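You operate a simulated robot arm through the tools that you are given. There is no shell and no other tool. Be economical: measure what you need, move in short steps, check, and stop when the job is done.

You run a simulated robot arm. Do the job below in one go: nothing can be reset, and whatever is moved stays where it is left.

## Task
Change the press over to the punch size on the card.
Fine: free the lock, old punch into the stand's empty hole, new punch down in the ram, lock it; no stroke; the third punch stays in its hole. Where these are worked on the way, their far stop is far enough and under half their travel is too little: punch lock.

It is judged by the outcome, as a careful person would: the job done as asked, and still so three seconds after it is handed in. It fails if anything else is knocked over, pushed out of place, dropped, spilled or broken.

## Robot
A 5-joint arm with a two-finger parallel gripper, fixed in place. Base frame: the origin is at the foot of the arm, x ahead of it, y to its left, z up; the work surface is at about z = 0. Readings come in cm, degrees, newtons and seconds.
With the tool pointing down near the work surface it reaches from about 26 to 60 cm from the base axis. Its first joint turns from -66.0 to 66.0 degrees. The tool tilts only in the upright plane through the base axis and itself; it spins freely about its own axis. Payload 1.57 kg.
The TCP is the grasp point between the finger pads, 3 cm short of the fingertips. In the tool frame z runs along the fingers and y along their closing line. The gripper opens to 8 cm. The fingers are 1.7 cm wide and 1.2 cm thick; the gripper's body (4 by 8.2 cm) begins 8 cm behind the TCP.
Orientation is that of the tool frame in the base frame, as a unit quaternion [w, x, y, z]. With the fingers straight down and closing along the base's y, the tool's x points along the base's -x, its y along +y and its z along -z.

## Interface
- The arm moves only by the tool send_rows. Its argument "series" is a list of rows, each a list of 7 numbers: the shift along the base's x, y, z in cm, then the turn, a rotation vector about the base's x, y, z in degrees, then the opening, from 0 (shut) to 1 (fully open). In form: [[tx, ty, tz, ax, ay, az, fingers], ...]. A call has 1 to 8 rows; each row is the pose to reach, as a shift and turn from the pose commanded when the call began. Each row takes 0.2 s and may step no farther than 5 cm and 8.6 degrees from the row before; otherwise, or with a gripper value out of range, the whole call is refused. A pose out of reach is approached as far as the arm can. The call stops where the force on the tool passes 40 N (or 10 N more than at its start, if that is more) or the arm is blocked; 0.2 s more then pass. Each finger travels about 15.3 cm/s and halts on what it meets, pressing with about 33 N; the grip force reading is that of the motor and also rises with nothing between the fingers. The clock runs only during rows and for 0.2 s after the last one: add rows that repeat a pose to give the fingers time. The reply holds the time, the measured pose of the TCP, the force on the tool along the base axes, the opening and the grip force, in the units named above and with some noise, with the torque about the TCP (base axes, N m) and any sound that the robot's microphone picked up.
- Cameras (640 x 400 px; columns grow to the right, rows downward): "scene" is fixed at [5.87, 41.92, 52.73]; the picture's right is [-0.49, -0.87, 0.00], its down [-0.46, 0.26, -0.85] and it looks along [0.74, -0.41, -0.53] (base axes); focal length 314 px, centre (320, 200). "wrist" rides on the gripper at [7.2, -0.7, -12.2] in the tool frame; the picture's right is [0.09, 1.00, 0.00], its down [-0.84, 0.08, -0.54] and it looks along [-0.54, 0.05, 0.84] (tool axes); focal length 238 px, centre (320, 200).
- capture(camera): a new picture of that camera. It takes no simulated time.
- locate(camera, pixels): there is no depth. For up to 12 entries [column, row, z] of the newest picture of that camera ("zoom" is the newest enlarged one), the place [x, y] in the base frame at which the ray of that pixel passes the height z, good to about 0.2 cm. It takes no simulated time.
- zoom(camera, box): a new picture of the part [left, top, right, bottom] of that camera's present view, enlarged. It takes no simulated time.
- finish_job(): hands the job in; it is judged then, once.

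Go step by step. Measure first, check grasps and placings, and put right what went wrong. The budget is 80 turns and 38 pictures, counting those below and the enlarged ones. Unless the task says otherwise, let go and move clear before handing in, and close with one line.

The tools are called after "Request:" by a JSON object that holds its "name" and its "arguments". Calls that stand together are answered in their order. send_rows: Moves the arm, as the interface text tells. Its arguments: {"type":"object","properties":{"series":{"type":"array"}},"required":["series"]} The other tools are called the same way: capture (camera) takes a picture; locate (camera, pixels) gives the place at which the rays of pixels pass given heights; zoom (camera, box) takes an enlarged picture of a part of a camera's view; finish_job () hands the job in.

At the start:

```text
t: 0.0
ee_pos: [43.12, 13.24, 34.88]
tool_rot: [0.0, -0.001, 1.0, 0.0]
force: [0.0, 0.1, 0.6]
moment: [0.03, 0.02, 0.04]
finger_gap: 8.01
grasp_force: 0.0
```

scene: 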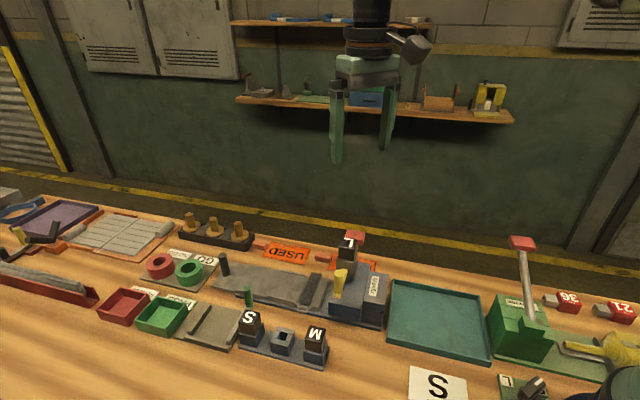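
wrist: 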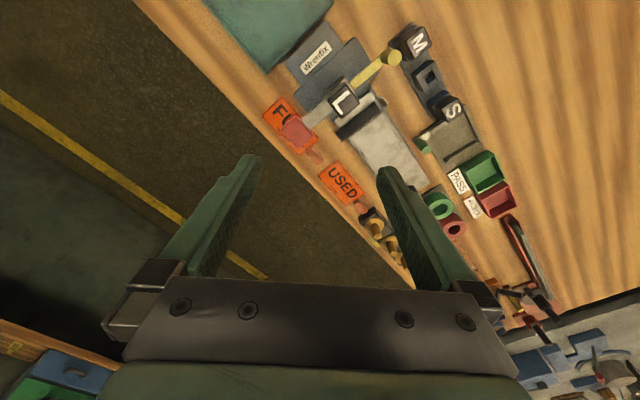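

The card at about (437,385) reads S; the press at (350,270) holds L, and the stand holds S (250,325), an empty hole (282,342) and M (316,345). I'll zoom in on the press and the stand.

Request:
{"name": "zoom", "arguments": {"camera": "scene", "box": [220, 220, 400, 380]}}

Request:
{"name": "zoom", "arguments": {"camera": "wrist", "box": [260, 10, 480, 190]}}

```text
2.50 times, centred on (310, 300) of scene
```

zoom: 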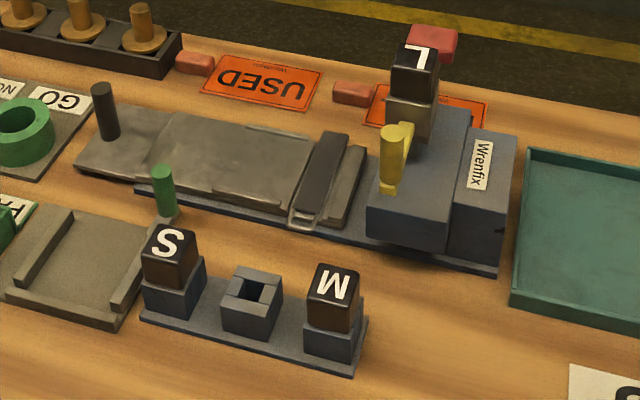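

```text
2.22 times, centred on (370, 100) of wrist
```

zoom: 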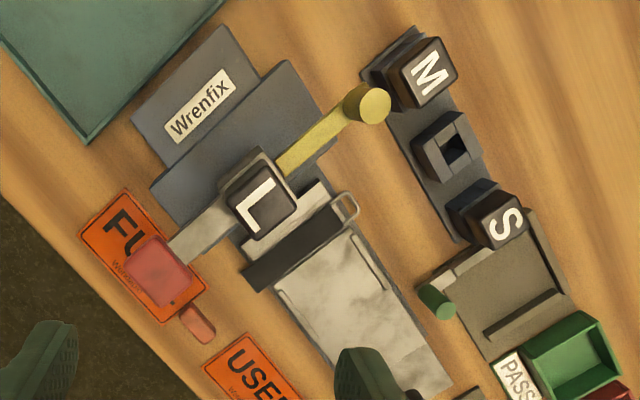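

I'll measure the press, lock knob and stand from both views.

Request:
{"name": "locate", "arguments": {"camera": "scene", "pixels": [[348, 243, 15], [348, 243, 12], [248, 316, 6], [283, 335, 4], [316, 333, 6], [339, 274, 8], [339, 274, 6], [241, 345, 0], [326, 370, 0], [332, 312, 0], [375, 330, 0], [356, 237, 10]]}}

Request:
{"name": "locate", "arguments": {"camera": "wrist", "pixels": [[344, 97, 15], [344, 97, 12], [452, 111, 6], [428, 78, 4], [416, 42, 6], [393, 57, 8], [393, 57, 6], [344, 97, 10], [344, 97, 8], [393, 57, 10], [297, 136, 8], [297, 136, 12]]}}

```text
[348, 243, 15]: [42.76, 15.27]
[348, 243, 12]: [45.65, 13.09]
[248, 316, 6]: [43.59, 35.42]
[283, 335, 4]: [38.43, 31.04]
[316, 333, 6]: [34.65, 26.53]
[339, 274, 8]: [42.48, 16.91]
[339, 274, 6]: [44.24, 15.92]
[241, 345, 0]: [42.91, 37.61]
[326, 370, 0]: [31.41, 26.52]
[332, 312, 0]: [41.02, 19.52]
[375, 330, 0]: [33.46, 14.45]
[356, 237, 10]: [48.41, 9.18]
```

```text
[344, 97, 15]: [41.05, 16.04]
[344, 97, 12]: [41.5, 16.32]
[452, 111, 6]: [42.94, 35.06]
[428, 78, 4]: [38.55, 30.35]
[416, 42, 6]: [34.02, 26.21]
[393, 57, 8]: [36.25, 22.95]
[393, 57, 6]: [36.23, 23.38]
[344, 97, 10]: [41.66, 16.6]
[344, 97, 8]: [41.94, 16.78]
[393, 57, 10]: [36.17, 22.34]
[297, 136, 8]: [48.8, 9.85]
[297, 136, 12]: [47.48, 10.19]
```

L's top is at about (41.0,16.1,16.5), and the stand row runs at 45° with S (42.9,35.0), the hole (38.5,30.5) and M (34,26.1). I'll yaw -45° and move above the press for a closer look.

Request:
{"name": "send_rows", "arguments": {"series": [[0, 0, -1, 0, 0, -7.5, 1], [-0.5, 0.5, -3, 0, 0, -15, 1], [-1, 1, -5, 0, 0, -22.5, 1], [-1.5, 2, -7, 0, 0, -30, 1], [-2, 2.5, -9, 0, 0, -37.5, 1], [-2.1, 2.9, -11, 0, 0, -45, 1]]}}

Request:
{"name": "capture", "arguments": {"camera": "wrist"}}

```text
t: 1.4
ee_pos: [41.03, 16.1, 23.8]
tool_rot: [0.0, 0.384, 0.923, -0.001]
force: [0.8, -1.0, 0.6]
moment: [0.04, 0.0, 0.0]
finger_gap: 8.02
grasp_force: 0.1
```

```text
33 pictures are left
```

wrist: 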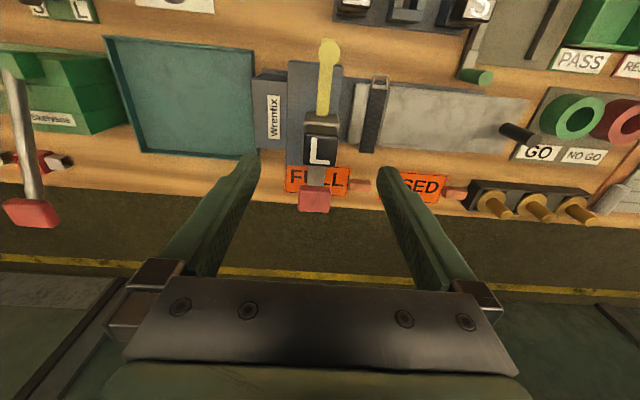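

Request:
{"name": "zoom", "arguments": {"camera": "wrist", "box": [230, 20, 430, 220]}}

Request:
{"name": "zoom", "arguments": {"camera": "scene", "box": [300, 220, 400, 340]}}

```text
2.00 times, centred on (330, 120) of wrist
```

zoom: 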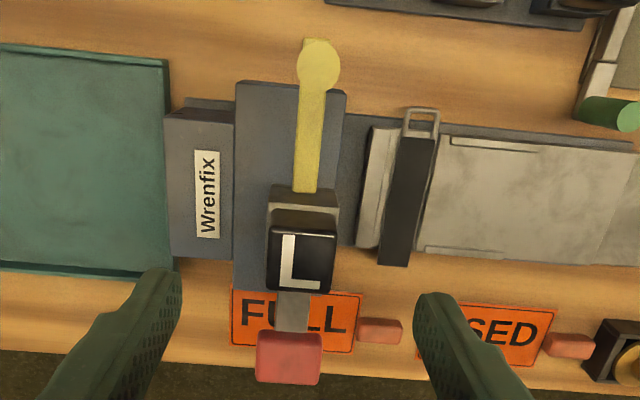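

```text
3.33 times, centred on (350, 280) of scene
```

zoom: 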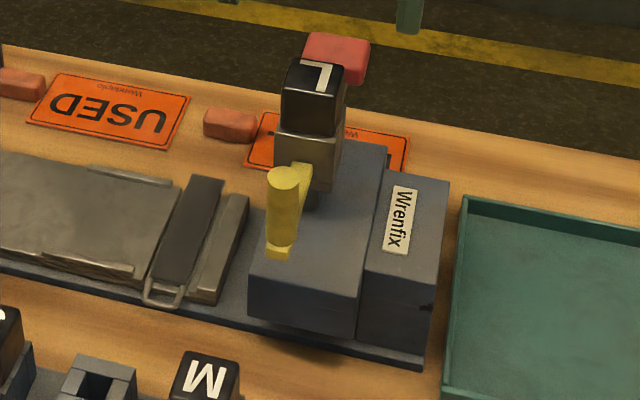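

Request:
{"name": "locate", "arguments": {"camera": "wrist", "pixels": [[329.5, 51, 12], [329.5, 51, 15], [329.5, 51, 10], [321.5, 150, 16.5], [303, 119, 12], [336, 119, 12], [303, 119, 14], [336, 119, 14], [322, 114, 12], [322, 114, 10], [287, 61, 8], [342, 64, 8]]}}

Request:
{"name": "locate", "arguments": {"camera": "scene", "pixels": [[339.5, 272.5, 12], [339.5, 272.5, 15], [337, 295, 12], [337, 295, 10], [337, 295, 8], [346, 244, 16.5], [341, 269, 12], [341, 269, 10], [341, 269, 14], [330, 302, 8], [360, 311, 8], [330, 302, 6]]}}

```text
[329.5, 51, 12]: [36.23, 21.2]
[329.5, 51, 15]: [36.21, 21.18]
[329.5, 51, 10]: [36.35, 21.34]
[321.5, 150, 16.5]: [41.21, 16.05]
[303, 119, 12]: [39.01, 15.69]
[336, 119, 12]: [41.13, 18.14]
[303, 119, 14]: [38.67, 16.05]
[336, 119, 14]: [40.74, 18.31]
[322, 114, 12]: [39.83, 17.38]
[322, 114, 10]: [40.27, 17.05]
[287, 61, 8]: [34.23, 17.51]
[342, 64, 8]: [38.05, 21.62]
```

```text
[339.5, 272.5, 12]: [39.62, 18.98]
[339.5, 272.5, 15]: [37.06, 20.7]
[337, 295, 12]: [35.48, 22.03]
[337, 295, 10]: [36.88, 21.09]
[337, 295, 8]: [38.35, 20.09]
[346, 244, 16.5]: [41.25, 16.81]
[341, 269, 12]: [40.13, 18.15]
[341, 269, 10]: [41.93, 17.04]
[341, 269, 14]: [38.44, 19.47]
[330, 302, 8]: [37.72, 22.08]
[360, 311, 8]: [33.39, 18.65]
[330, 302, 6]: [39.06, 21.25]
```

The lock's knob stands upright at about (36.2,21.2), z 11–15.8, on an arm reaching out from the ram. I'll grasp the knob and test which way it moves.

Request:
{"name": "send_rows", "arguments": {"series": [[-2.4, 2.5, 0, 0, 0, 0, 0.6], [-4.8, 5.1, 0, 0, 0, 0, 0.5], [-4.8, 5.1, -4, 0, 0, 0, 0.5], [-4.8, 5.1, -8, 0, 0, 0, 0.5], [-4.8, 5.1, -9.2, 0, 0, 0, 0.5], [-4.8, 5.1, -9.2, 0, 0, 0, 0.0], [-4.8, 5.1, -9.2, 0, 0, 0, 0.0]]}}

Request:
{"name": "capture", "arguments": {"camera": "scene"}}

```text
t: 3.0
ee_pos: [36.32, 21.27, 14.47]
tool_rot: [0.0, 0.383, 0.924, 0.0]
force: [-0.8, 2.2, -2.6]
moment: [-0.06, -0.09, 0.0]
finger_gap: 1.58
grasp_force: 31.3
```

```text
30 pictures are left
```

scene: 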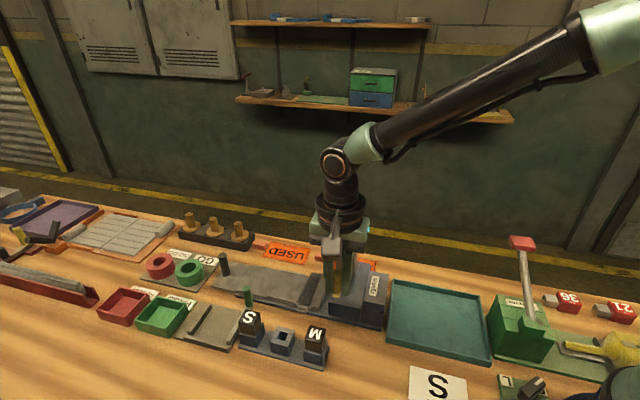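

The knob is gripped, with a gap of 1.58. I'll probe 0.8 cm along +u.

Request:
{"name": "send_rows", "arguments": {"series": [[0.28, 0.28, 0, 0, 0, 0, 0], [0.56, 0.56, 0, 0, 0, 0, 0]]}}

```text
t: 3.6
ee_pos: [36.76, 21.81, 14.58]
tool_rot: [0.0, 0.384, 0.923, -0.001]
force: [-2.0, -3.8, -3.2]
moment: [0.09, -0.02, -0.15]
finger_gap: 1.57
grasp_force: 31.2
```

It moved +u with about 4 N of resistance. For comparison I'll try the other way.

Request:
{"name": "send_rows", "arguments": {"series": [[-0.28, -0.28, 0, 0, 0, 0, 0], [-0.56, -0.56, 0, 0, 0, 0, 0], [-0.84, -0.84, 0, 0, 0, 0, 0], [-1.12, -1.12, 0, 0, 0, 0, 0]]}}

```text
t: 4.6
ee_pos: [36.09, 21.02, 14.83]
tool_rot: [0.006, 0.381, 0.924, 0.008]
force: [6.8, 6.6, -6.9]
moment: [-0.45, 0.33, -0.01]
finger_gap: 1.57
grasp_force: 31.4
stopped in row 4: the force on the tool passed its limit at 43 N (the readings are from after the stop); the commanded pose is now the measured one
```

-u meets a hard stop and +u is free, so it unlocks towards +u. I'll continue that way, curving slightly for a vertical pivot near the ram.

Request:
{"name": "send_rows", "arguments": {"series": [[0.5, 0.5, -0.2, 0, 0, 0, 0], [0.9, 0.9, -0.3, 0, 0, 0, 0], [1.35, 1.25, -0.3, 0, 0, 0, 0], [1.8, 1.6, -0.3, 0, 0, 0, 0]]}}

Request:
{"name": "zoom", "arguments": {"camera": "scene", "box": [300, 200, 400, 320]}}

```text
t: 5.6
ee_pos: [37.9, 22.58, 14.48]
tool_rot: [0.004, 0.382, 0.924, 0.006]
force: [-5.4, -12.3, 1.4]
moment: [-0.38, 0.19, -0.48]
finger_gap: 1.79
grasp_force: 32.6
```

```text
3.33 times, centred on (350, 260) of scene
```

zoom: 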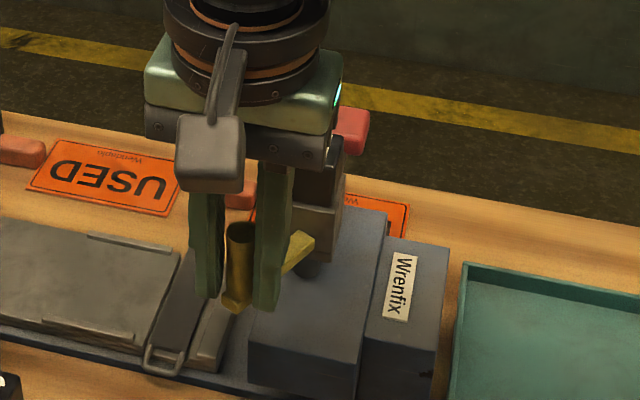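

The arm is swinging clockwise about the ram. I'll follow the arc, turning the tool with it.

Request:
{"name": "send_rows", "arguments": {"series": [[0.2, -0.1, 0, 0, 0, -8, 0], [0.9, 0.05, 0, 0, 0, -16, 0], [1.7, 0.2, 0, 0, 0, -24, 0], [2.5, 0.2, 0, 0, 0, -32, 0]]}}

Request:
{"name": "zoom", "arguments": {"camera": "scene", "box": [300, 200, 400, 320]}}

```text
t: 6.6
ee_pos: [40.36, 22.86, 14.5]
tool_rot: [0.003, 0.622, 0.783, 0.009]
force: [-3.7, 11.9, 1.9]
moment: [0.28, -0.05, -0.32]
finger_gap: 1.66
grasp_force: 31.8
```

```text
3.33 times, centred on (350, 260) of scene
```

zoom: 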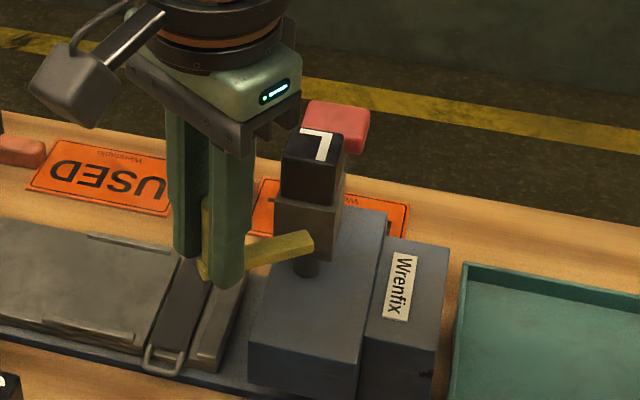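

Request:
{"name": "send_rows", "arguments": {"series": [[0.8, 0.2, 0, 0, 0, -8, 0], [1.7, 0.05, 0, 0, 0, -16, 0], [2.5, -0.25, 0, 0, 0, -24, 0], [3.2, -0.7, 0, 0, 0, -32, 0]]}}

Request:
{"name": "zoom", "arguments": {"camera": "scene", "box": [300, 200, 400, 320]}}

```text
t: 7.1
ee_pos: [40.59, 22.67, 14.08]
tool_rot: [-0.003, 0.684, 0.729, -0.009]
force: [-11.9, 0.3, 2.7]
moment: [0.0, -0.83, -0.32]
finger_gap: 1.59
grasp_force: 31.7
stopped in row 2: the force on the tool passed its limit at 47 N (the readings are from after the stop); the commanded pose is now the measured one
```

```text
3.33 times, centred on (350, 260) of scene
```

zoom: 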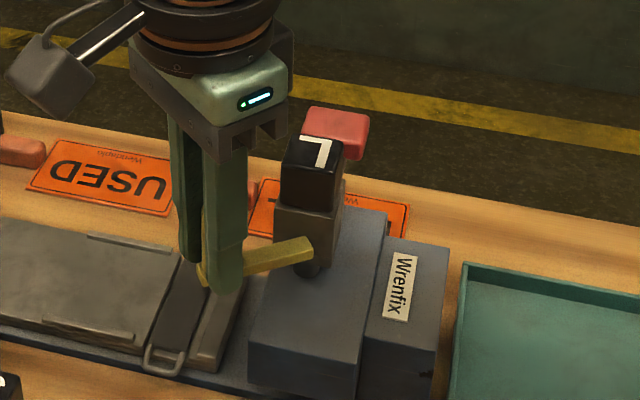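

It stopped hard at about a 50° swing, which looks like the far stop. I'll release, lift and check.

Request:
{"name": "send_rows", "arguments": {"series": [[0, 0, 0, 0, 0, 0, 0.4], [0, 0, 0, 0, 0, 0, 0.5], [0, 0, 4, 0, 0, 8, 0.5], [0, -1, 8, 0, 0, 16, 0.5], [0, -2, 9, 0, 0, 24, 0.6], [0, -4, 9, 0, 0, 32, 0.6], [0.5, -6.4, 9, 0, 0, 40.6, 0.6]]}}

Request:
{"name": "capture", "arguments": {"camera": "wrist"}}

Request:
{"name": "zoom", "arguments": {"camera": "scene", "box": [300, 200, 400, 320]}}

```text
t: 8.7
ee_pos: [41.12, 16.49, 23.18]
tool_rot: [-0.003, 0.388, 0.922, -0.004]
force: [0.7, -0.1, -1.0]
moment: [-0.02, 0.0, -0.03]
finger_gap: 4.79
grasp_force: 0.0
```

```text
26 pictures are left
```

wrist: 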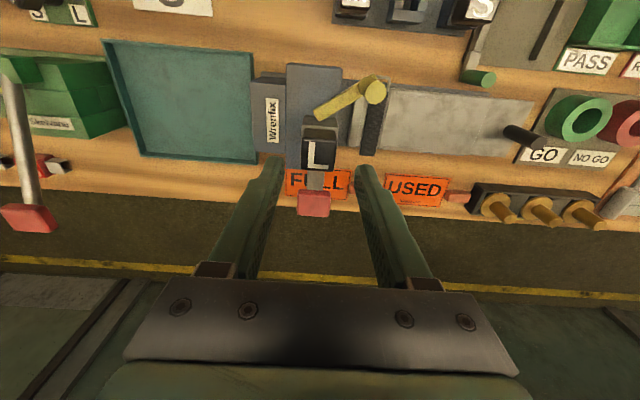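

```text
3.33 times, centred on (350, 260) of scene
```

zoom: 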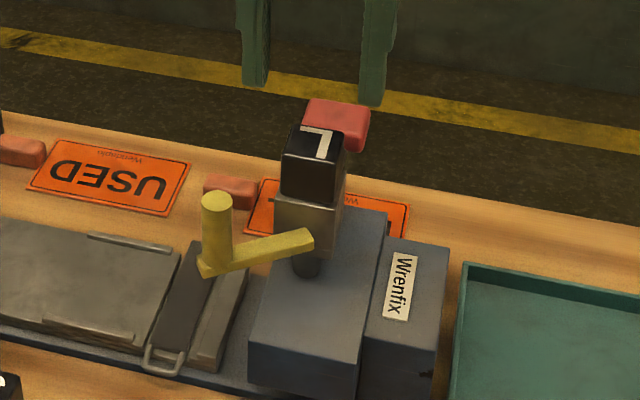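

The lever stayed swung out at (375,90). Next I'll measure L's position and edges for the grasp.

Request:
{"name": "zoom", "arguments": {"camera": "wrist", "box": [280, 60, 400, 180]}}

```text
3.33 times, centred on (340, 120) of wrist
```

zoom: 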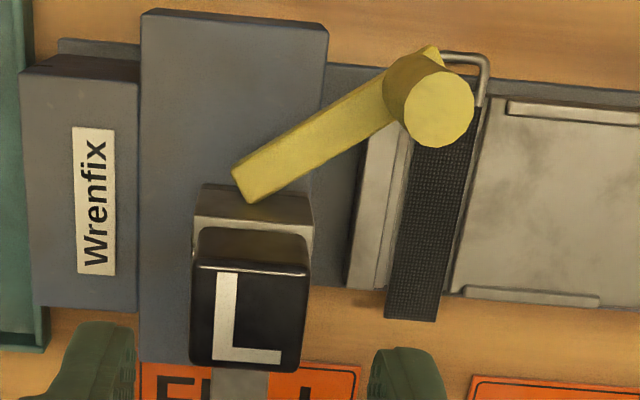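

Request:
{"name": "locate", "arguments": {"camera": "zoom", "pixels": [[248, 317, 16.5], [193, 268, 16.5], [308, 268, 16.5], [190, 362, 16.5], [300, 372, 16.5], [203, 228, 13], [305, 233, 13], [203, 186, 13], [312, 192, 13], [440, 108, 15.8]]}}

Request:
{"name": "locate", "arguments": {"camera": "scene", "pixels": [[338.3, 259.3, 13], [338.3, 259.3, 14], [336.5, 260, 13], [353.5, 264.3, 13], [346.7, 242.5, 16.5], [338, 246.5, 16.5], [352.2, 250, 16.5], [338, 246.5, 17.5], [352.2, 250, 17.5]]}}

```text
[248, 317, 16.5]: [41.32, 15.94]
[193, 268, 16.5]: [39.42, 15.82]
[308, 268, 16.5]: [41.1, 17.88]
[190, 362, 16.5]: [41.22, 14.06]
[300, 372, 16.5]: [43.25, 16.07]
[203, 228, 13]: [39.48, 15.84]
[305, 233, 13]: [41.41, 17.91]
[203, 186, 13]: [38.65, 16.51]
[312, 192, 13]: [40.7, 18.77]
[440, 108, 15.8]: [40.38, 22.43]
```

```text
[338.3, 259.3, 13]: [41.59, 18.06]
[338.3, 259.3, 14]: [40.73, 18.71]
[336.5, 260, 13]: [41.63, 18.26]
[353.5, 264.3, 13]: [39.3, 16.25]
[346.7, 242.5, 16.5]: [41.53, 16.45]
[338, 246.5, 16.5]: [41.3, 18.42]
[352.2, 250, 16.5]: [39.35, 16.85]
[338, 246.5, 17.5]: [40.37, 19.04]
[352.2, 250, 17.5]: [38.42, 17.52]
```

L is 2.75 cm square, centred at (41.3,16.0), and shows from z 13.2 to 16.6. I'll descend and grip it with the fingers closing along the row direction.

Request:
{"name": "send_rows", "arguments": {"series": [[0.2, -0.4, 0, 0, 0, 0, 0.65], [0.2, -0.4, -3, 0, 0, 0, 0.65], [0.2, -0.4, -5.5, 0, 0, 0, 0.65], [0.2, -0.4, -6.5, 0, 0, 0, 0.65], [0.2, -0.4, -6.5, 0, 0, 0, 0], [0.2, -0.4, -6.5, 0, 0, 0, 0], [0.2, -0.4, -6.5, 0, 0, 0, 0]]}}

Request:
{"name": "zoom", "arguments": {"camera": "scene", "box": [300, 200, 400, 320]}}

```text
t: 10.3
ee_pos: [41.47, 15.87, 16.69]
tool_rot: [-0.003, 0.389, 0.921, -0.002]
force: [0.6, -0.9, 0.3]
moment: [0.02, -0.04, -0.03]
finger_gap: 2.88
grasp_force: 32.8
```

```text
3.33 times, centred on (350, 260) of scene
```

zoom: 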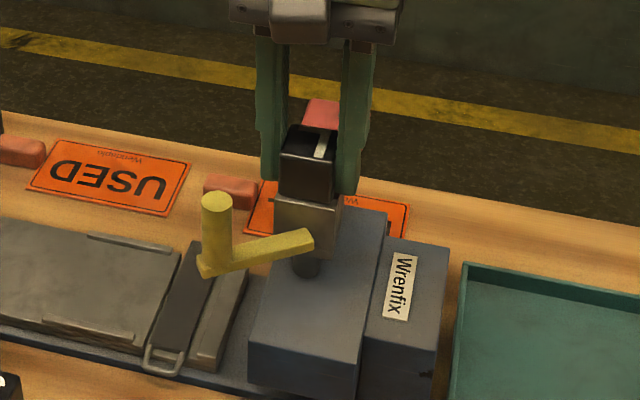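

L is gripped (gap 2.88). I'll lift it slowly.

Request:
{"name": "send_rows", "arguments": {"series": [[0, 0, 0.7, 0, 0, 0, 0], [0, 0, 1.5, 0, 0, 0, 0], [0, 0, 2.5, 0, 0, 0, 0], [0, 0, 4, 0, 0, 0, 0], [0, 0, 6, 0, 0, 0, 0], [0, 0, 8, 0, 0, 0, 0]]}}

Request:
{"name": "zoom", "arguments": {"camera": "scene", "box": [280, 160, 420, 300]}}

```text
t: 11.7
ee_pos: [41.27, 15.76, 24.6]
tool_rot: [-0.004, 0.388, 0.922, -0.004]
force: [-0.4, 0.2, -0.7]
moment: [-0.01, -0.01, 0.0]
finger_gap: 2.92
grasp_force: 33.1
```

```text
2.86 times, centred on (350, 230) of scene
```

zoom: 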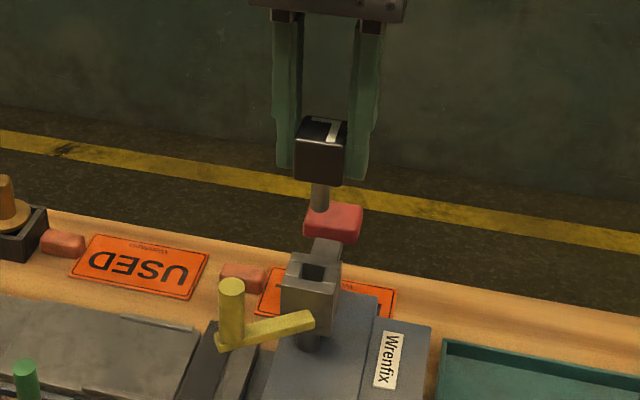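

L is out and held square, with a round shank about 1.6 cm long. I'll carry it above the stand's hole and measure there.

Request:
{"name": "send_rows", "arguments": {"series": [[-0.7, 3.7, 0, 0, 0, 0, 0], [-1.4, 7.4, 0, 0, 0, 0, 0], [-2.1, 11.1, -1, 0, 0, 0, 0], [-2.8, 14.7, -3, 0, 0, 0, 0], [-2.8, 14.7, -6, 0, 0, 0, 0], [-2.8, 14.7, -8, 0, 0, 0, 0]]}}

Request:
{"name": "capture", "arguments": {"camera": "wrist"}}

Request:
{"name": "zoom", "arguments": {"camera": "scene", "box": [220, 260, 360, 380]}}

```text
t: 13.1
ee_pos: [38.58, 30.78, 16.63]
tool_rot: [-0.003, 0.388, 0.922, -0.006]
force: [0.3, 0.2, 0.4]
moment: [-0.01, 0.03, -0.01]
finger_gap: 2.9
grasp_force: 33.0
```

```text
21 pictures are left
```

wrist: 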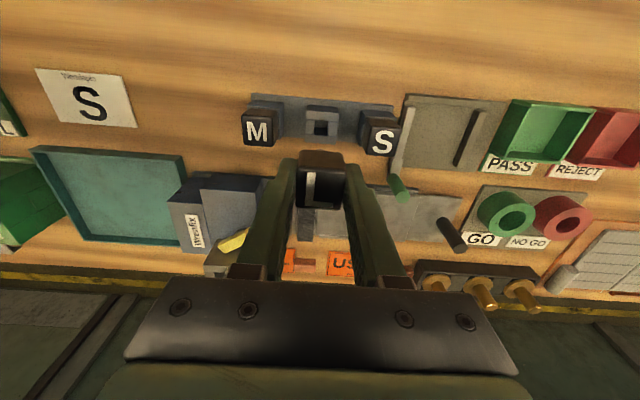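

```text
3.33 times, centred on (290, 320) of scene
```

zoom: 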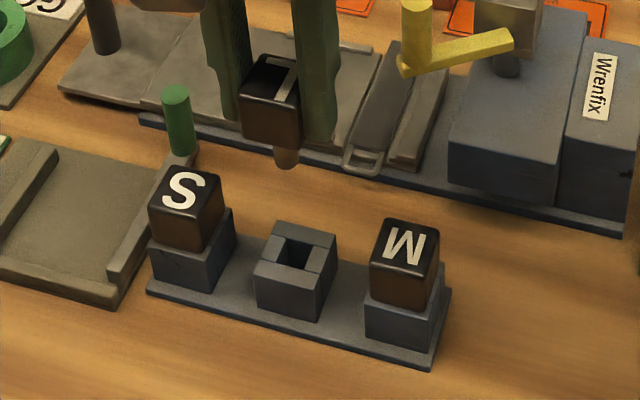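

The hole shows clearly at (321,127) in the wrist view. I'll zoom there for accuracy.

Request:
{"name": "zoom", "arguments": {"camera": "wrist", "box": [230, 80, 410, 190]}}

Request:
{"name": "locate", "arguments": {"camera": "scene", "pixels": [[282, 334.2, 3], [282, 334.2, 3.5], [282, 334.2, 4], [248, 317, 6.5], [315, 334, 6.5], [248, 317, 7], [315, 334, 7]]}}

```text
3.56 times, centred on (320, 135) of wrist
```

zoom: 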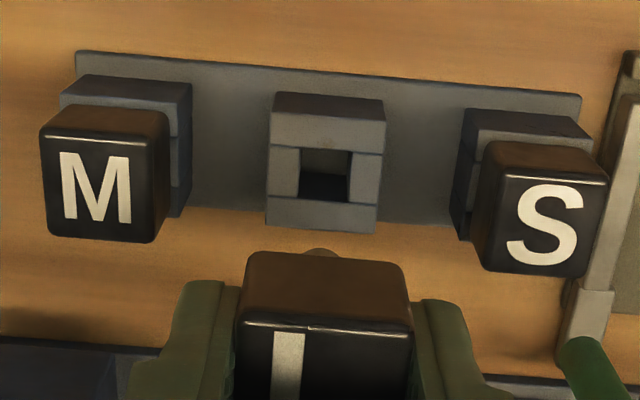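

```text
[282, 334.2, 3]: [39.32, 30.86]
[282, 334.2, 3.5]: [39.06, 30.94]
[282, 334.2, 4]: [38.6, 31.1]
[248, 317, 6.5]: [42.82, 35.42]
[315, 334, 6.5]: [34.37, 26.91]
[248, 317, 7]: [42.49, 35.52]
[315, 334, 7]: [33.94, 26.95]
```

Request:
{"name": "locate", "arguments": {"camera": "zoom", "pixels": [[324, 171, 3], [324, 171, 3.5], [324, 171, 4], [268, 145, 3.5], [383, 152, 3.5], [265, 225, 3.5], [375, 233, 3.5], [99, 190, 6.7], [540, 220, 6.7], [328, 300, 16], [327, 245, 11]]}}

```text
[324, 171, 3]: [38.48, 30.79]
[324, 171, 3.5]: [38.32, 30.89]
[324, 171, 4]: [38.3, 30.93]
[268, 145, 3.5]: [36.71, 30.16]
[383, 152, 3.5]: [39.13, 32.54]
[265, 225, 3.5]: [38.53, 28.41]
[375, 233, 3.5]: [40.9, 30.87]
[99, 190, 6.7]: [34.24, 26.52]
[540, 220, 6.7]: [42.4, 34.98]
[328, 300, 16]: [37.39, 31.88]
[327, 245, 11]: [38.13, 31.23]
```

Request:
{"name": "locate", "arguments": {"camera": "zoom", "pixels": [[328, 327, 16.6], [328, 327, 16.4], [244, 322, 16.6], [412, 330, 16.6], [320, 249, 11.3], [325, 254, 13.2]]}}

Request:
{"name": "locate", "arguments": {"camera": "scene", "pixels": [[280, 269, 11.5], [280, 269, 11], [280, 269, 12], [279.5, 265, 12.5]]}}

```text
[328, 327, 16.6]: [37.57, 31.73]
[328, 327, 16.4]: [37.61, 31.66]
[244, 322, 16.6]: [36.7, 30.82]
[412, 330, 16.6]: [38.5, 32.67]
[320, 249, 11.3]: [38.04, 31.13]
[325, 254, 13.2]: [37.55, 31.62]
```

```text
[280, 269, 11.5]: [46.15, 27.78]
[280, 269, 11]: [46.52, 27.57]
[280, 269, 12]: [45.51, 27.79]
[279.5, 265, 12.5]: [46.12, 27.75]
```

Request:
{"name": "locate", "arguments": {"camera": "scene", "pixels": [[280, 308.5, 11.5], [280, 308.5, 11], [282, 335.9, 3.8], [282, 335.9, 4.2]]}}

Request:
{"name": "send_rows", "arguments": {"series": [[-0.2, 0.1, -3, 0, 0, 0, 0], [-0.2, 0.1, -6, 0, 0, 0, 0], [-0.2, 0.1, -7, 0, 0, 0, 0]]}}

Request:
{"name": "zoom", "arguments": {"camera": "scene", "box": [240, 290, 330, 370]}}

Request:
{"name": "zoom", "arguments": {"camera": "wrist", "box": [240, 80, 400, 220]}}

```text
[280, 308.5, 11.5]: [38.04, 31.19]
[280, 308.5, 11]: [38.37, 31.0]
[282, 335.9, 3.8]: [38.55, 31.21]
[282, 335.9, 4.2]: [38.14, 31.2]
```

```text
t: 13.9
ee_pos: [38.08, 30.78, 9.6]
tool_rot: [-0.003, 0.388, 0.922, -0.006]
force: [-2.0, -1.6, 6.8]
moment: [-0.19, 0.14, 0.03]
finger_gap: 2.94
grasp_force: 33.3
```

```text
5.00 times, centred on (285, 330) of scene
```

zoom: 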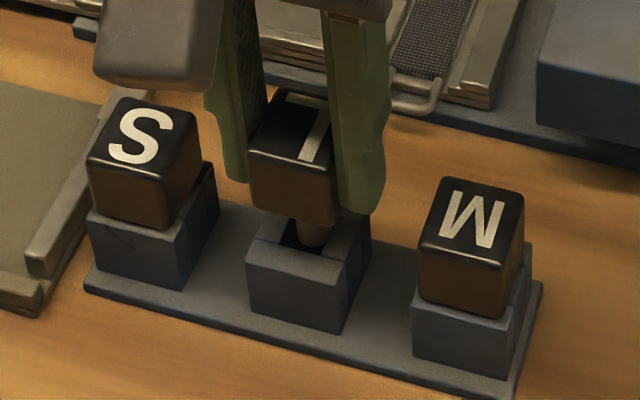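

```text
2.86 times, centred on (320, 150) of wrist
```

zoom: 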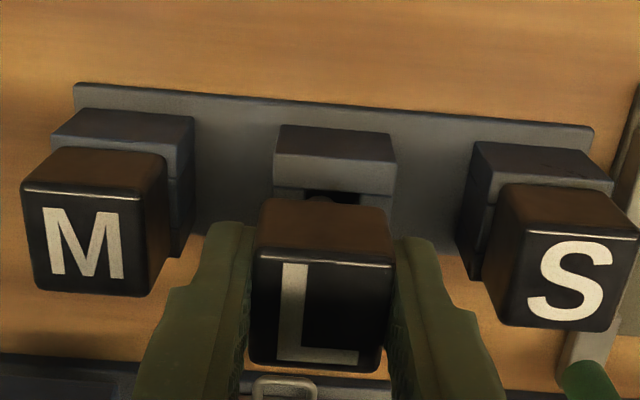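

The shank just touched the socket (6.8 N up). The hole centre looks about 0.3 cm to +u, so I'll lift a little, shift and look again.

Request:
{"name": "send_rows", "arguments": {"series": [[0, 0, 0.6, 0, 0, 0, 0], [0.17, 0.28, 0.6, 0, 0, 0, 0], [0.17, 0.28, 0.2, 0, 0, 0, 0]]}}

Request:
{"name": "zoom", "arguments": {"camera": "wrist", "box": [280, 110, 360, 160]}}

Request:
{"name": "zoom", "arguments": {"camera": "scene", "box": [265, 310, 305, 350]}}

```text
t: 14.7
ee_pos: [38.45, 30.97, 9.73]
tool_rot: [-0.003, 0.388, 0.922, -0.005]
force: [0.0, 0.7, -0.7]
moment: [0.01, -0.01, 0.03]
finger_gap: 2.91
grasp_force: 32.9
```

```text
8.00 times, centred on (320, 135) of wrist
```

zoom: 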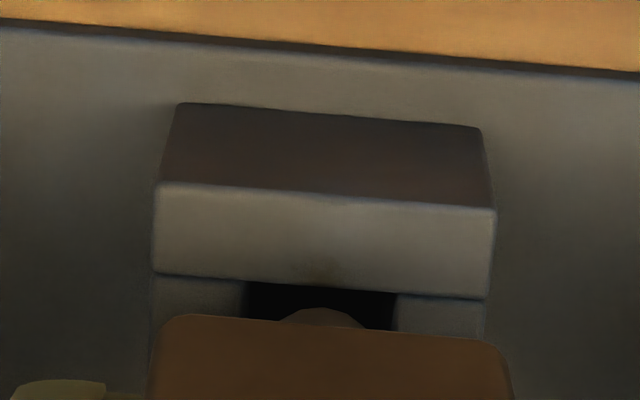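

```text
10.00 times, centred on (285, 330) of scene
```

zoom: 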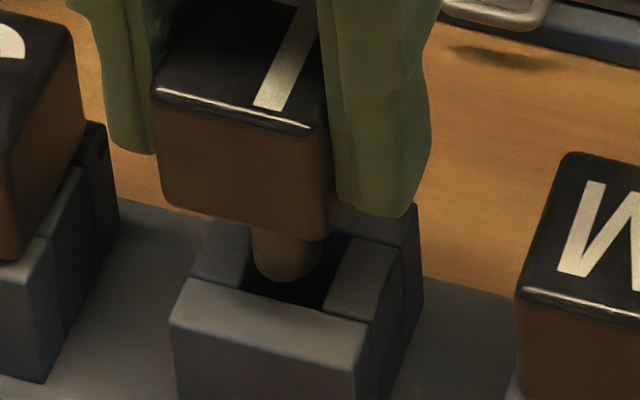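

The shank looks centred in the hole in both views: columns 321 against 320 in the wrist view. I'll lower it in small steps.

Request:
{"name": "send_rows", "arguments": {"series": [[0, 0, -0.4, 0, 0, 0, 0], [0, 0, -0.8, 0, 0, 0, 0], [0, 0, -1.2, 0, 0, 0, 0], [0, 0, -1.6, 0, 0, 0, 0], [0, 0, -2.0, 0, 0, 0, 0]]}}

```text
t: 15.9
ee_pos: [38.62, 30.92, 7.76]
tool_rot: [-0.004, 0.389, 0.921, -0.006]
force: [0.7, 0.0, -1.2]
moment: [-0.01, -0.02, -0.01]
finger_gap: 2.9
grasp_force: 33.6
```

It is sliding in freely. I'll continue gently to the seat.

Request:
{"name": "send_rows", "arguments": {"series": [[0, 0, -0.2, 0, 0, 0, 0], [0, 0, -0.4, 0, 0, 0, 0], [0, 0, -0.6, 0, 0, 0, 0]]}}

Request:
{"name": "zoom", "arguments": {"camera": "scene", "box": [240, 290, 330, 370]}}

```text
t: 16.7
ee_pos: [38.53, 30.97, 7.24]
tool_rot: [-0.003, 0.389, 0.921, -0.006]
force: [0.1, 0.2, -0.5]
moment: [0.0, 0.03, 0.0]
finger_gap: 2.91
grasp_force: 32.8
```

```text
5.00 times, centred on (285, 330) of scene
```

zoom: 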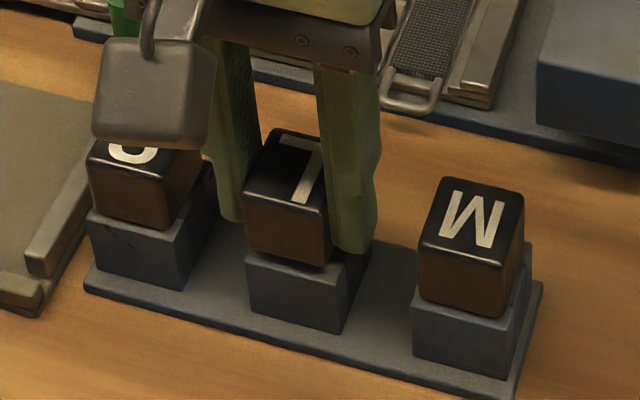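

Request:
{"name": "send_rows", "arguments": {"series": [[0, 0, -0.1, 0, 0, 0, 0], [0, 0, -0.2, 0, 0, 0, 0], [0, 0, -0.3, 0, 0, 0, 0]]}}

```text
t: 17.5
ee_pos: [38.59, 31.17, 6.91]
tool_rot: [-0.003, 0.388, 0.921, -0.006]
force: [-0.5, -0.4, -0.4]
moment: [-0.01, -0.03, -0.03]
finger_gap: 2.89
grasp_force: 33.2
```

Request:
{"name": "send_rows", "arguments": {"series": [[0, 0, -0.1, 0, 0, 0, 0], [0, 0, -0.2, 0, 0, 0, 0], [0, 0, -0.2, 0, 0, 0, 0]]}}

Request:
{"name": "zoom", "arguments": {"camera": "scene", "box": [240, 290, 330, 370]}}

```text
t: 18.3
ee_pos: [38.51, 31.09, 6.88]
tool_rot: [-0.005, 0.387, 0.922, -0.006]
force: [-1.9, -5.3, 7.5]
moment: [-0.04, 0.02, 0.0]
finger_gap: 2.91
grasp_force: 33.1
```

```text
5.00 times, centred on (285, 330) of scene
```

zoom: 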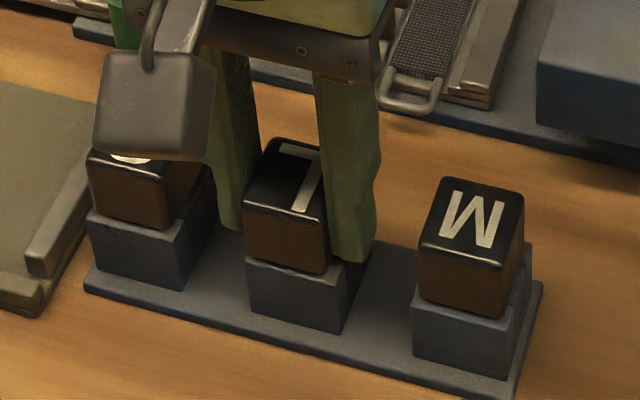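

L is seated (7.5 N up). I'll release, rise and go over to S.

Request:
{"name": "send_rows", "arguments": {"series": [[0, 0, 0.1, 0, 0, 0, 0.5], [0, 0, 0.1, 0, 0, 0, 0.6], [0, 0, 3, 0, 0, 0, 0.6], [0, 0, 7, 0, 0, 0, 0.6], [2.1, 2.1, 8, 0, 0, 0, 0.6], [4.25, 4.25, 8, 0, 0, 0, 0.6]]}}

Request:
{"name": "capture", "arguments": {"camera": "wrist"}}

Request:
{"name": "zoom", "arguments": {"camera": "scene", "box": [210, 250, 350, 370]}}

```text
t: 19.7
ee_pos: [42.84, 35.15, 14.74]
tool_rot: [-0.004, 0.388, 0.922, -0.005]
force: [-0.1, 0.0, -0.1]
moment: [-0.02, 0.0, -0.01]
finger_gap: 4.81
grasp_force: 0.1
```

```text
12 pictures are left
```

wrist: 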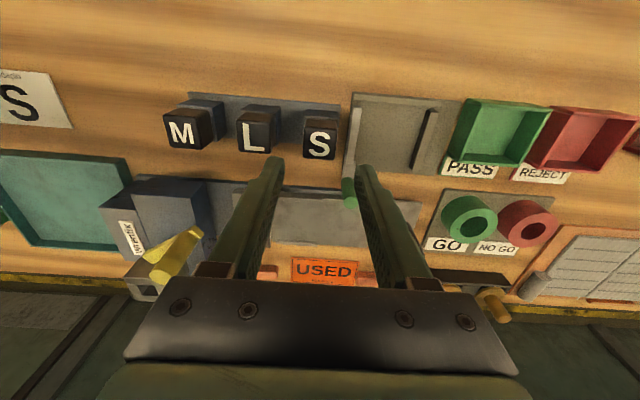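

```text
3.33 times, centred on (280, 310) of scene
```

zoom: 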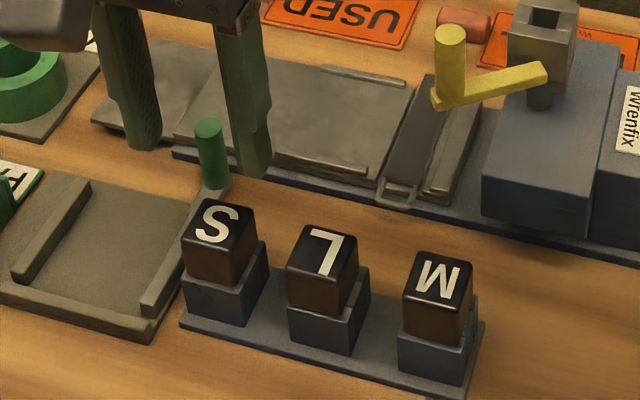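

Request:
{"name": "locate", "arguments": {"camera": "wrist", "pixels": [[319.5, 143.5, 7.1], [254, 137, 7.1], [185, 132, 7.1], [348, 192, 4], [348, 192, 2], [352, 140, 2], [352, 140, 1]]}}

Request:
{"name": "locate", "arguments": {"camera": "scene", "pixels": [[249.4, 316.6, 7.1], [280.9, 323.8, 7.1], [314.5, 335, 7.1], [246.4, 287.5, 4], [247, 305, 1]]}}

```text
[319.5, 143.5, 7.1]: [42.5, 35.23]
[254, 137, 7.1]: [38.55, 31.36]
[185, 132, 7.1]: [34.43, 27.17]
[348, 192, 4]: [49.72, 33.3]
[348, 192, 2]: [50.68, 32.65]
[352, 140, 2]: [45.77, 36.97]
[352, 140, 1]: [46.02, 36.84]
```

```text
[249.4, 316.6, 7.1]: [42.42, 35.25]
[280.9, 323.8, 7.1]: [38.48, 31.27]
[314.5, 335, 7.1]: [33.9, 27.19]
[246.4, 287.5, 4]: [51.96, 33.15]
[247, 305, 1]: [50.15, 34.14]
```

S sits at about (42.45,34.9) in the commanded frame. I'll descend and grip it.

Request:
{"name": "send_rows", "arguments": {"series": [[-0.27, -0.32, -2, 0, 0, 0, 0.6], [-0.27, -0.32, -5, 0, 0, 0, 0.6], [-0.27, -0.32, -7, 0, 0, 0, 0.6], [-0.27, -0.32, -7.9, 0, 0, 0, 0.6], [-0.27, -0.32, -7.9, 0, 0, 0, 0], [-0.27, -0.32, -7.9, 0, 0, 0, 0], [-0.27, -0.32, -7.9, 0, 0, 0, 0]]}}

```text
t: 21.3
ee_pos: [42.58, 34.91, 6.92]
tool_rot: [-0.002, 0.388, 0.922, -0.004]
force: [8.6, 8.7, -0.9]
moment: [0.51, -0.46, 0.0]
finger_gap: 2.91
grasp_force: 33.5
```

It is gripped at 2.91, with a 12 N side load towards +u. I'll relax by shifting +u slightly, then lift.

Request:
{"name": "send_rows", "arguments": {"series": [[0.12, 0.12, 0, 0, 0, 0, 0], [0.17, 0.17, 0.2, 0, 0, 0, 0]]}}

```text
t: 21.9
ee_pos: [42.52, 35.04, 6.93]
tool_rot: [-0.004, 0.389, 0.921, -0.007]
force: [5.2, 3.3, -2.1]
moment: [0.22, -0.39, 0.05]
finger_gap: 2.91
grasp_force: 33.2
```

Request:
{"name": "send_rows", "arguments": {"series": [[0.1, 0.1, 0.4, 0, 0, 0, 0], [0.1, 0.1, 0.9, 0, 0, 0, 0], [0.1, 0.1, 1.5, 0, 0, 0, 0], [0.1, 0.1, 2.5, 0, 0, 0, 0], [0.1, 0.1, 5, 0, 0, 0, 0], [0.1, 0.1, 9.5, 0, 0, 0, 0], [0.1, 0.1, 14.3, 0, 0, 0, 0]]}}

Request:
{"name": "zoom", "arguments": {"camera": "scene", "box": [200, 220, 360, 370]}}

```text
t: 23.5
ee_pos: [42.99, 35.24, 21.35]
tool_rot: [-0.004, 0.388, 0.922, -0.006]
force: [-1.1, 0.5, -0.7]
moment: [0.02, -0.03, 0.01]
finger_gap: 2.92
grasp_force: 32.8
```

```text
2.67 times, centred on (280, 295) of scene
```

zoom: 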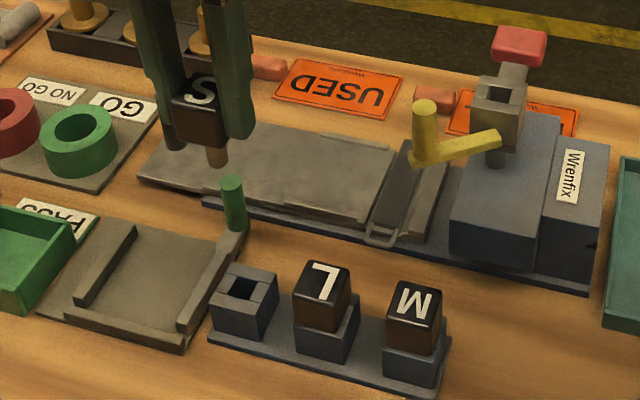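

S is out cleanly. I'll carry it above the ram, to the spot where L was drawn.

Request:
{"name": "send_rows", "arguments": {"series": [[-0.2, -3, 1.5, 0, 0, 0, 0], [-0.5, -7, 2.2, 0, 0, 0, 0], [-0.8, -11, 2.2, 0, 0, 0, 0], [-1.1, -15, 2.2, 0, 0, 0, 0], [-1.44, -18, 2.2, 0, 0, 0, 0], [-1.44, -19.28, 2.2, 0, 0, 0, 0], [-1.44, -19.28, 0.2, 0, 0, 0, 0], [-1.44, -19.28, -1.7, 0, 0, 0, 0]]}}

Request:
{"name": "zoom", "arguments": {"camera": "scene", "box": [310, 205, 390, 285]}}

Request:
{"name": "zoom", "arguments": {"camera": "wrist", "box": [280, 90, 360, 170]}}

```text
t: 25.3
ee_pos: [41.2, 15.99, 19.5]
tool_rot: [-0.003, 0.389, 0.921, -0.004]
force: [-0.3, 0.2, -0.5]
moment: [0.01, -0.03, -0.01]
finger_gap: 2.9
grasp_force: 32.6
```

```text
5.00 times, centred on (350, 245) of scene
```

zoom: 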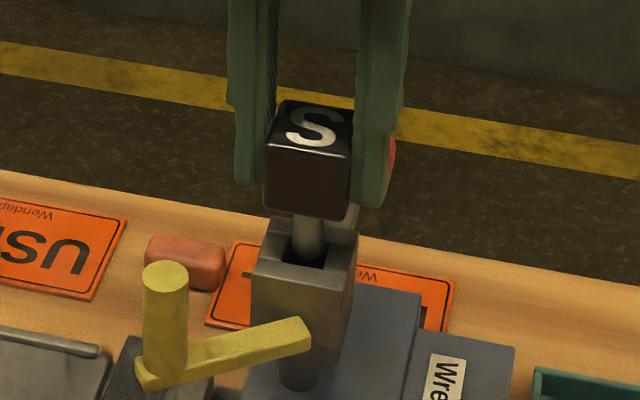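

```text
5.00 times, centred on (320, 130) of wrist
```

zoom: 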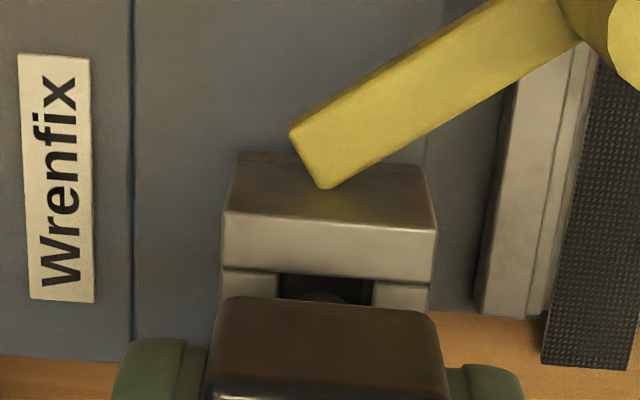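

The shank is centred over the socket (column 325 against 328). I'll lower it in small steps.

Request:
{"name": "send_rows", "arguments": {"series": [[0.03, 0.03, -0.4, 0, 0, 0, 0], [0.03, 0.03, -0.8, 0, 0, 0, 0], [0.03, 0.03, -1.2, 0, 0, 0, 0], [0.03, 0.03, -1.6, 0, 0, 0, 0], [0.03, 0.03, -2.0, 0, 0, 0, 0], [0.03, 0.03, -2.3, 0, 0, 0, 0], [0.03, 0.03, -2.6, 0, 0, 0, 0]]}}

```text
t: 26.9
ee_pos: [41.4, 15.95, 16.96]
tool_rot: [-0.004, 0.388, 0.922, -0.004]
force: [-0.2, 0.1, -1.2]
moment: [-0.01, 0.03, 0.0]
finger_gap: 2.89
grasp_force: 32.7
```

Request:
{"name": "send_rows", "arguments": {"series": [[0, 0, -0.15, 0, 0, 0, 0], [0, 0, -0.3, 0, 0, 0, 0], [0, 0, -0.4, 0, 0, 0, 0]]}}

Request:
{"name": "zoom", "arguments": {"camera": "scene", "box": [310, 205, 390, 285]}}

```text
t: 27.7
ee_pos: [41.4, 15.97, 16.68]
tool_rot: [-0.003, 0.389, 0.921, -0.004]
force: [-0.1, 0.0, 1.6]
moment: [0.05, -0.04, 0.03]
finger_gap: 2.9
grasp_force: 33.4
```

```text
5.00 times, centred on (350, 245) of scene
```

zoom: 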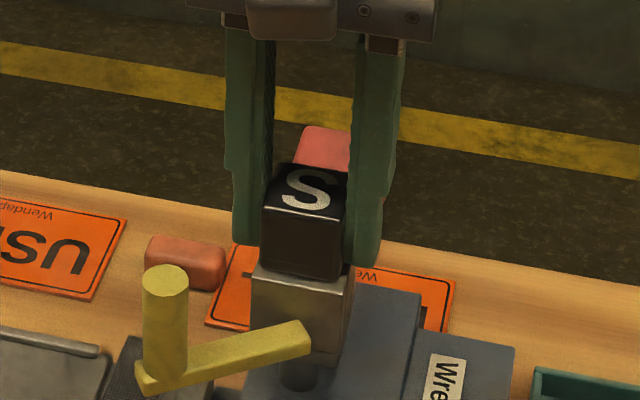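

It is just touching (1.6 N). One light nudge to confirm it is seated, then I'll release and rise.

Request:
{"name": "send_rows", "arguments": {"series": [[0, 0, -0.1, 0, 0, 0, 0], [0, 0, -0.1, 0, 0, 0, 0]]}}

```text
t: 28.3
ee_pos: [41.37, 15.99, 16.42]
tool_rot: [-0.003, 0.389, 0.921, -0.004]
force: [0.3, -1.1, 1.9]
moment: [-0.05, -0.08, 0.0]
finger_gap: 2.89
grasp_force: 32.1
```

Request:
{"name": "send_rows", "arguments": {"series": [[0, 0, 0.1, 0, 0, 0, 0.5], [0, 0, 0.1, 0, 0, 0, 0.6], [0, 0, 2, 0, 0, 0, 0.6], [0, 0, 6, 0, 0, 0, 0.6], [0, 0, 7, 0, 0, 0, 0.6]]}}

Request:
{"name": "zoom", "arguments": {"camera": "scene", "box": [310, 205, 390, 285]}}

Request:
{"name": "zoom", "arguments": {"camera": "wrist", "box": [280, 60, 400, 180]}}

```text
t: 29.5
ee_pos: [41.38, 15.89, 23.65]
tool_rot: [-0.004, 0.389, 0.921, -0.004]
force: [0.6, -0.2, -0.1]
moment: [0.05, -0.04, -0.04]
finger_gap: 4.8
grasp_force: 0.0
```

```text
5.00 times, centred on (350, 245) of scene
```

zoom: 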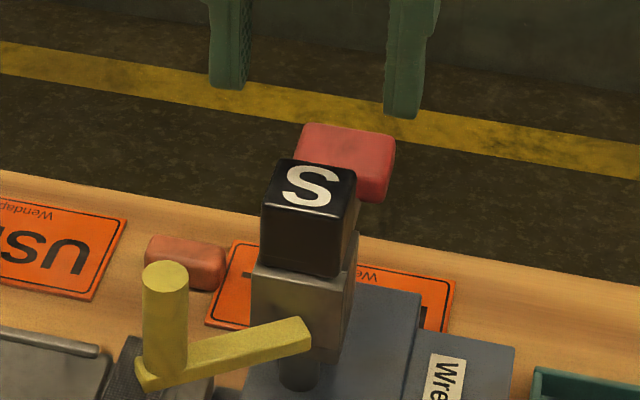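

```text
3.33 times, centred on (340, 120) of wrist
```

zoom: 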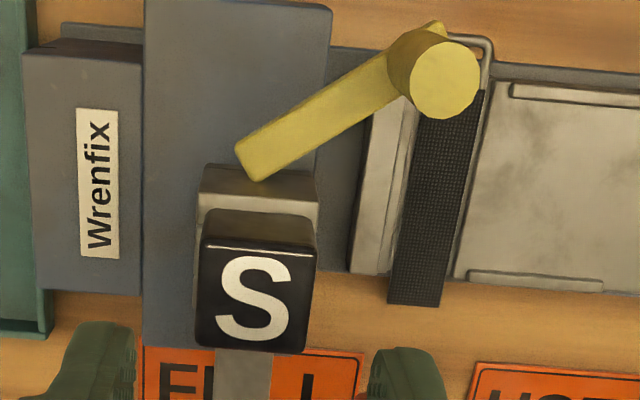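

S is seated at the same height as L was. Now I'll return to the lock knob at (40.5,22.6) and grip it.

Request:
{"name": "send_rows", "arguments": {"series": [[-0.2, 1.5, 0, 0, 0, -8, 0.5], [-0.4, 3.5, 0, 0, 0, -16, 0.5], [-0.6, 5, 0, 0, 0, -24, 0.5], [-0.8, 6.7, 0, 0, 0, -32, 0.5], [-0.8, 6.7, -3, 0, 0, -40, 0.5], [-0.8, 6.7, -7, 0, 0, -40, 0.5], [-0.8, 6.7, -9.2, 0, 0, -40, 0.5], [-0.8, 6.7, -9.2, 0, 0, -40, 0.3]]}}

Request:
{"name": "send_rows", "arguments": {"series": [[0, 0, 0, 0, 0, 0, 0], [0, 0, 0, 0, 0, 0, 0]]}}

```text
t: 31.3
ee_pos: [40.62, 22.76, 14.24]
tool_rot: [-0.002, 0.68, 0.733, -0.007]
force: [0.5, -0.4, -0.2]
moment: [0.02, -0.02, 0.05]
finger_gap: 2.39
grasp_force: 0.1
```

```text
t: 31.9
ee_pos: [40.38, 22.75, 14.27]
tool_rot: [-0.003, 0.68, 0.733, -0.008]
force: [-8.7, -0.6, -1.1]
moment: [0.0, -0.96, -0.31]
finger_gap: 1.61
grasp_force: 31.8
```

The knob is gripped. I'll swing it back along the arc.

Request:
{"name": "send_rows", "arguments": {"series": [[-0.8, 0.15, 0, 0, 0, 8, 0], [-1.6, 0.1, 0, 0, 0, 16, 0], [-2.3, -0.1, 0, 0, 0, 24, 0], [-2.9, -0.4, 0, 0, 0, 32, 0]]}}

```text
t: 32.9
ee_pos: [37.54, 22.36, 14.32]
tool_rot: [-0.004, 0.449, 0.893, -0.006]
force: [-6.8, 2.2, 2.0]
moment: [0.46, -0.86, -0.3]
finger_gap: 1.61
grasp_force: 30.7
```

Request:
{"name": "send_rows", "arguments": {"series": [[-0.5, -0.35, 0, 0, 0, 4, 0], [-1.0, -0.8, 0, 0, 0, 8, 0], [-1.4, -1.25, 0, 0, 0, 8, 0], [-1.7, -1.65, 0, 0, 0, 8, 0], [-2.0, -2.0, 0, 0, 0, 8, 0], [-2.3, -2.3, 0, 0, 0, 8, 0]]}}

Request:
{"name": "zoom", "arguments": {"camera": "scene", "box": [300, 200, 400, 320]}}

```text
t: 34.0
ee_pos: [36.34, 20.87, 14.52]
tool_rot: [0.003, 0.386, 0.922, 0.003]
force: [6.0, 7.1, -8.3]
moment: [-0.14, 0.13, -0.05]
finger_gap: 1.52
grasp_force: 31.1
stopped in row 5: the force on the tool passed its limit at 44 N (the readings are from after the stop); the commanded pose is now the measured one
```

```text
3.33 times, centred on (350, 260) of scene
```

zoom: 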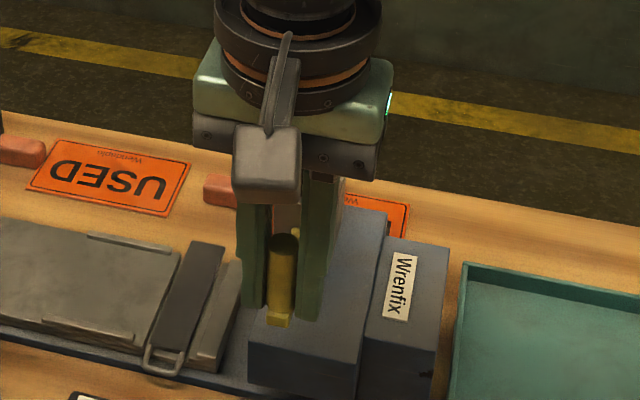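

It hit the original stop hard at (36.3,20.9), so the punch is locked. I'll release, lift straight up, back off and do a final check.

Request:
{"name": "send_rows", "arguments": {"series": [[0, 0, 0, 0, 0, 0, 0.35], [0, 0, 0, 0, 0, 0, 0.4], [0, 0, 4, 0, 0, 0, 0.4], [0, 0, 8.5, 0, 0, 0, 0.5], [0, 0, 13, 0, 0, 0, 0.6], [2, -3, 16, 0, 0, 0, 0.8]]}}

Request:
{"name": "zoom", "arguments": {"camera": "scene", "box": [220, 220, 400, 380]}}

```text
t: 35.4
ee_pos: [38.48, 18.14, 30.47]
tool_rot: [0.001, 0.388, 0.922, 0.002]
force: [-0.5, 1.0, 0.2]
moment: [0.07, 0.02, -0.01]
finger_gap: 6.37
grasp_force: 0.1
```

```text
2.50 times, centred on (310, 300) of scene
```

zoom: 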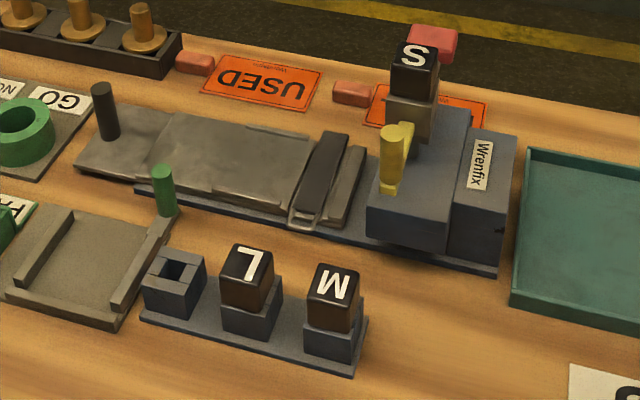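

The final view shows S in the ram, the lock knob back at (391,158) as at the start, L in the middle hole, M untouched and the arm clear. I'm handing in.

Request:
{"name": "finish_job", "arguments": {}}

```text
The job is handed in.
```

The press now holds punch S, seated and locked; L is in the stand's formerly empty hole, M was not touched, and no stroke was made.
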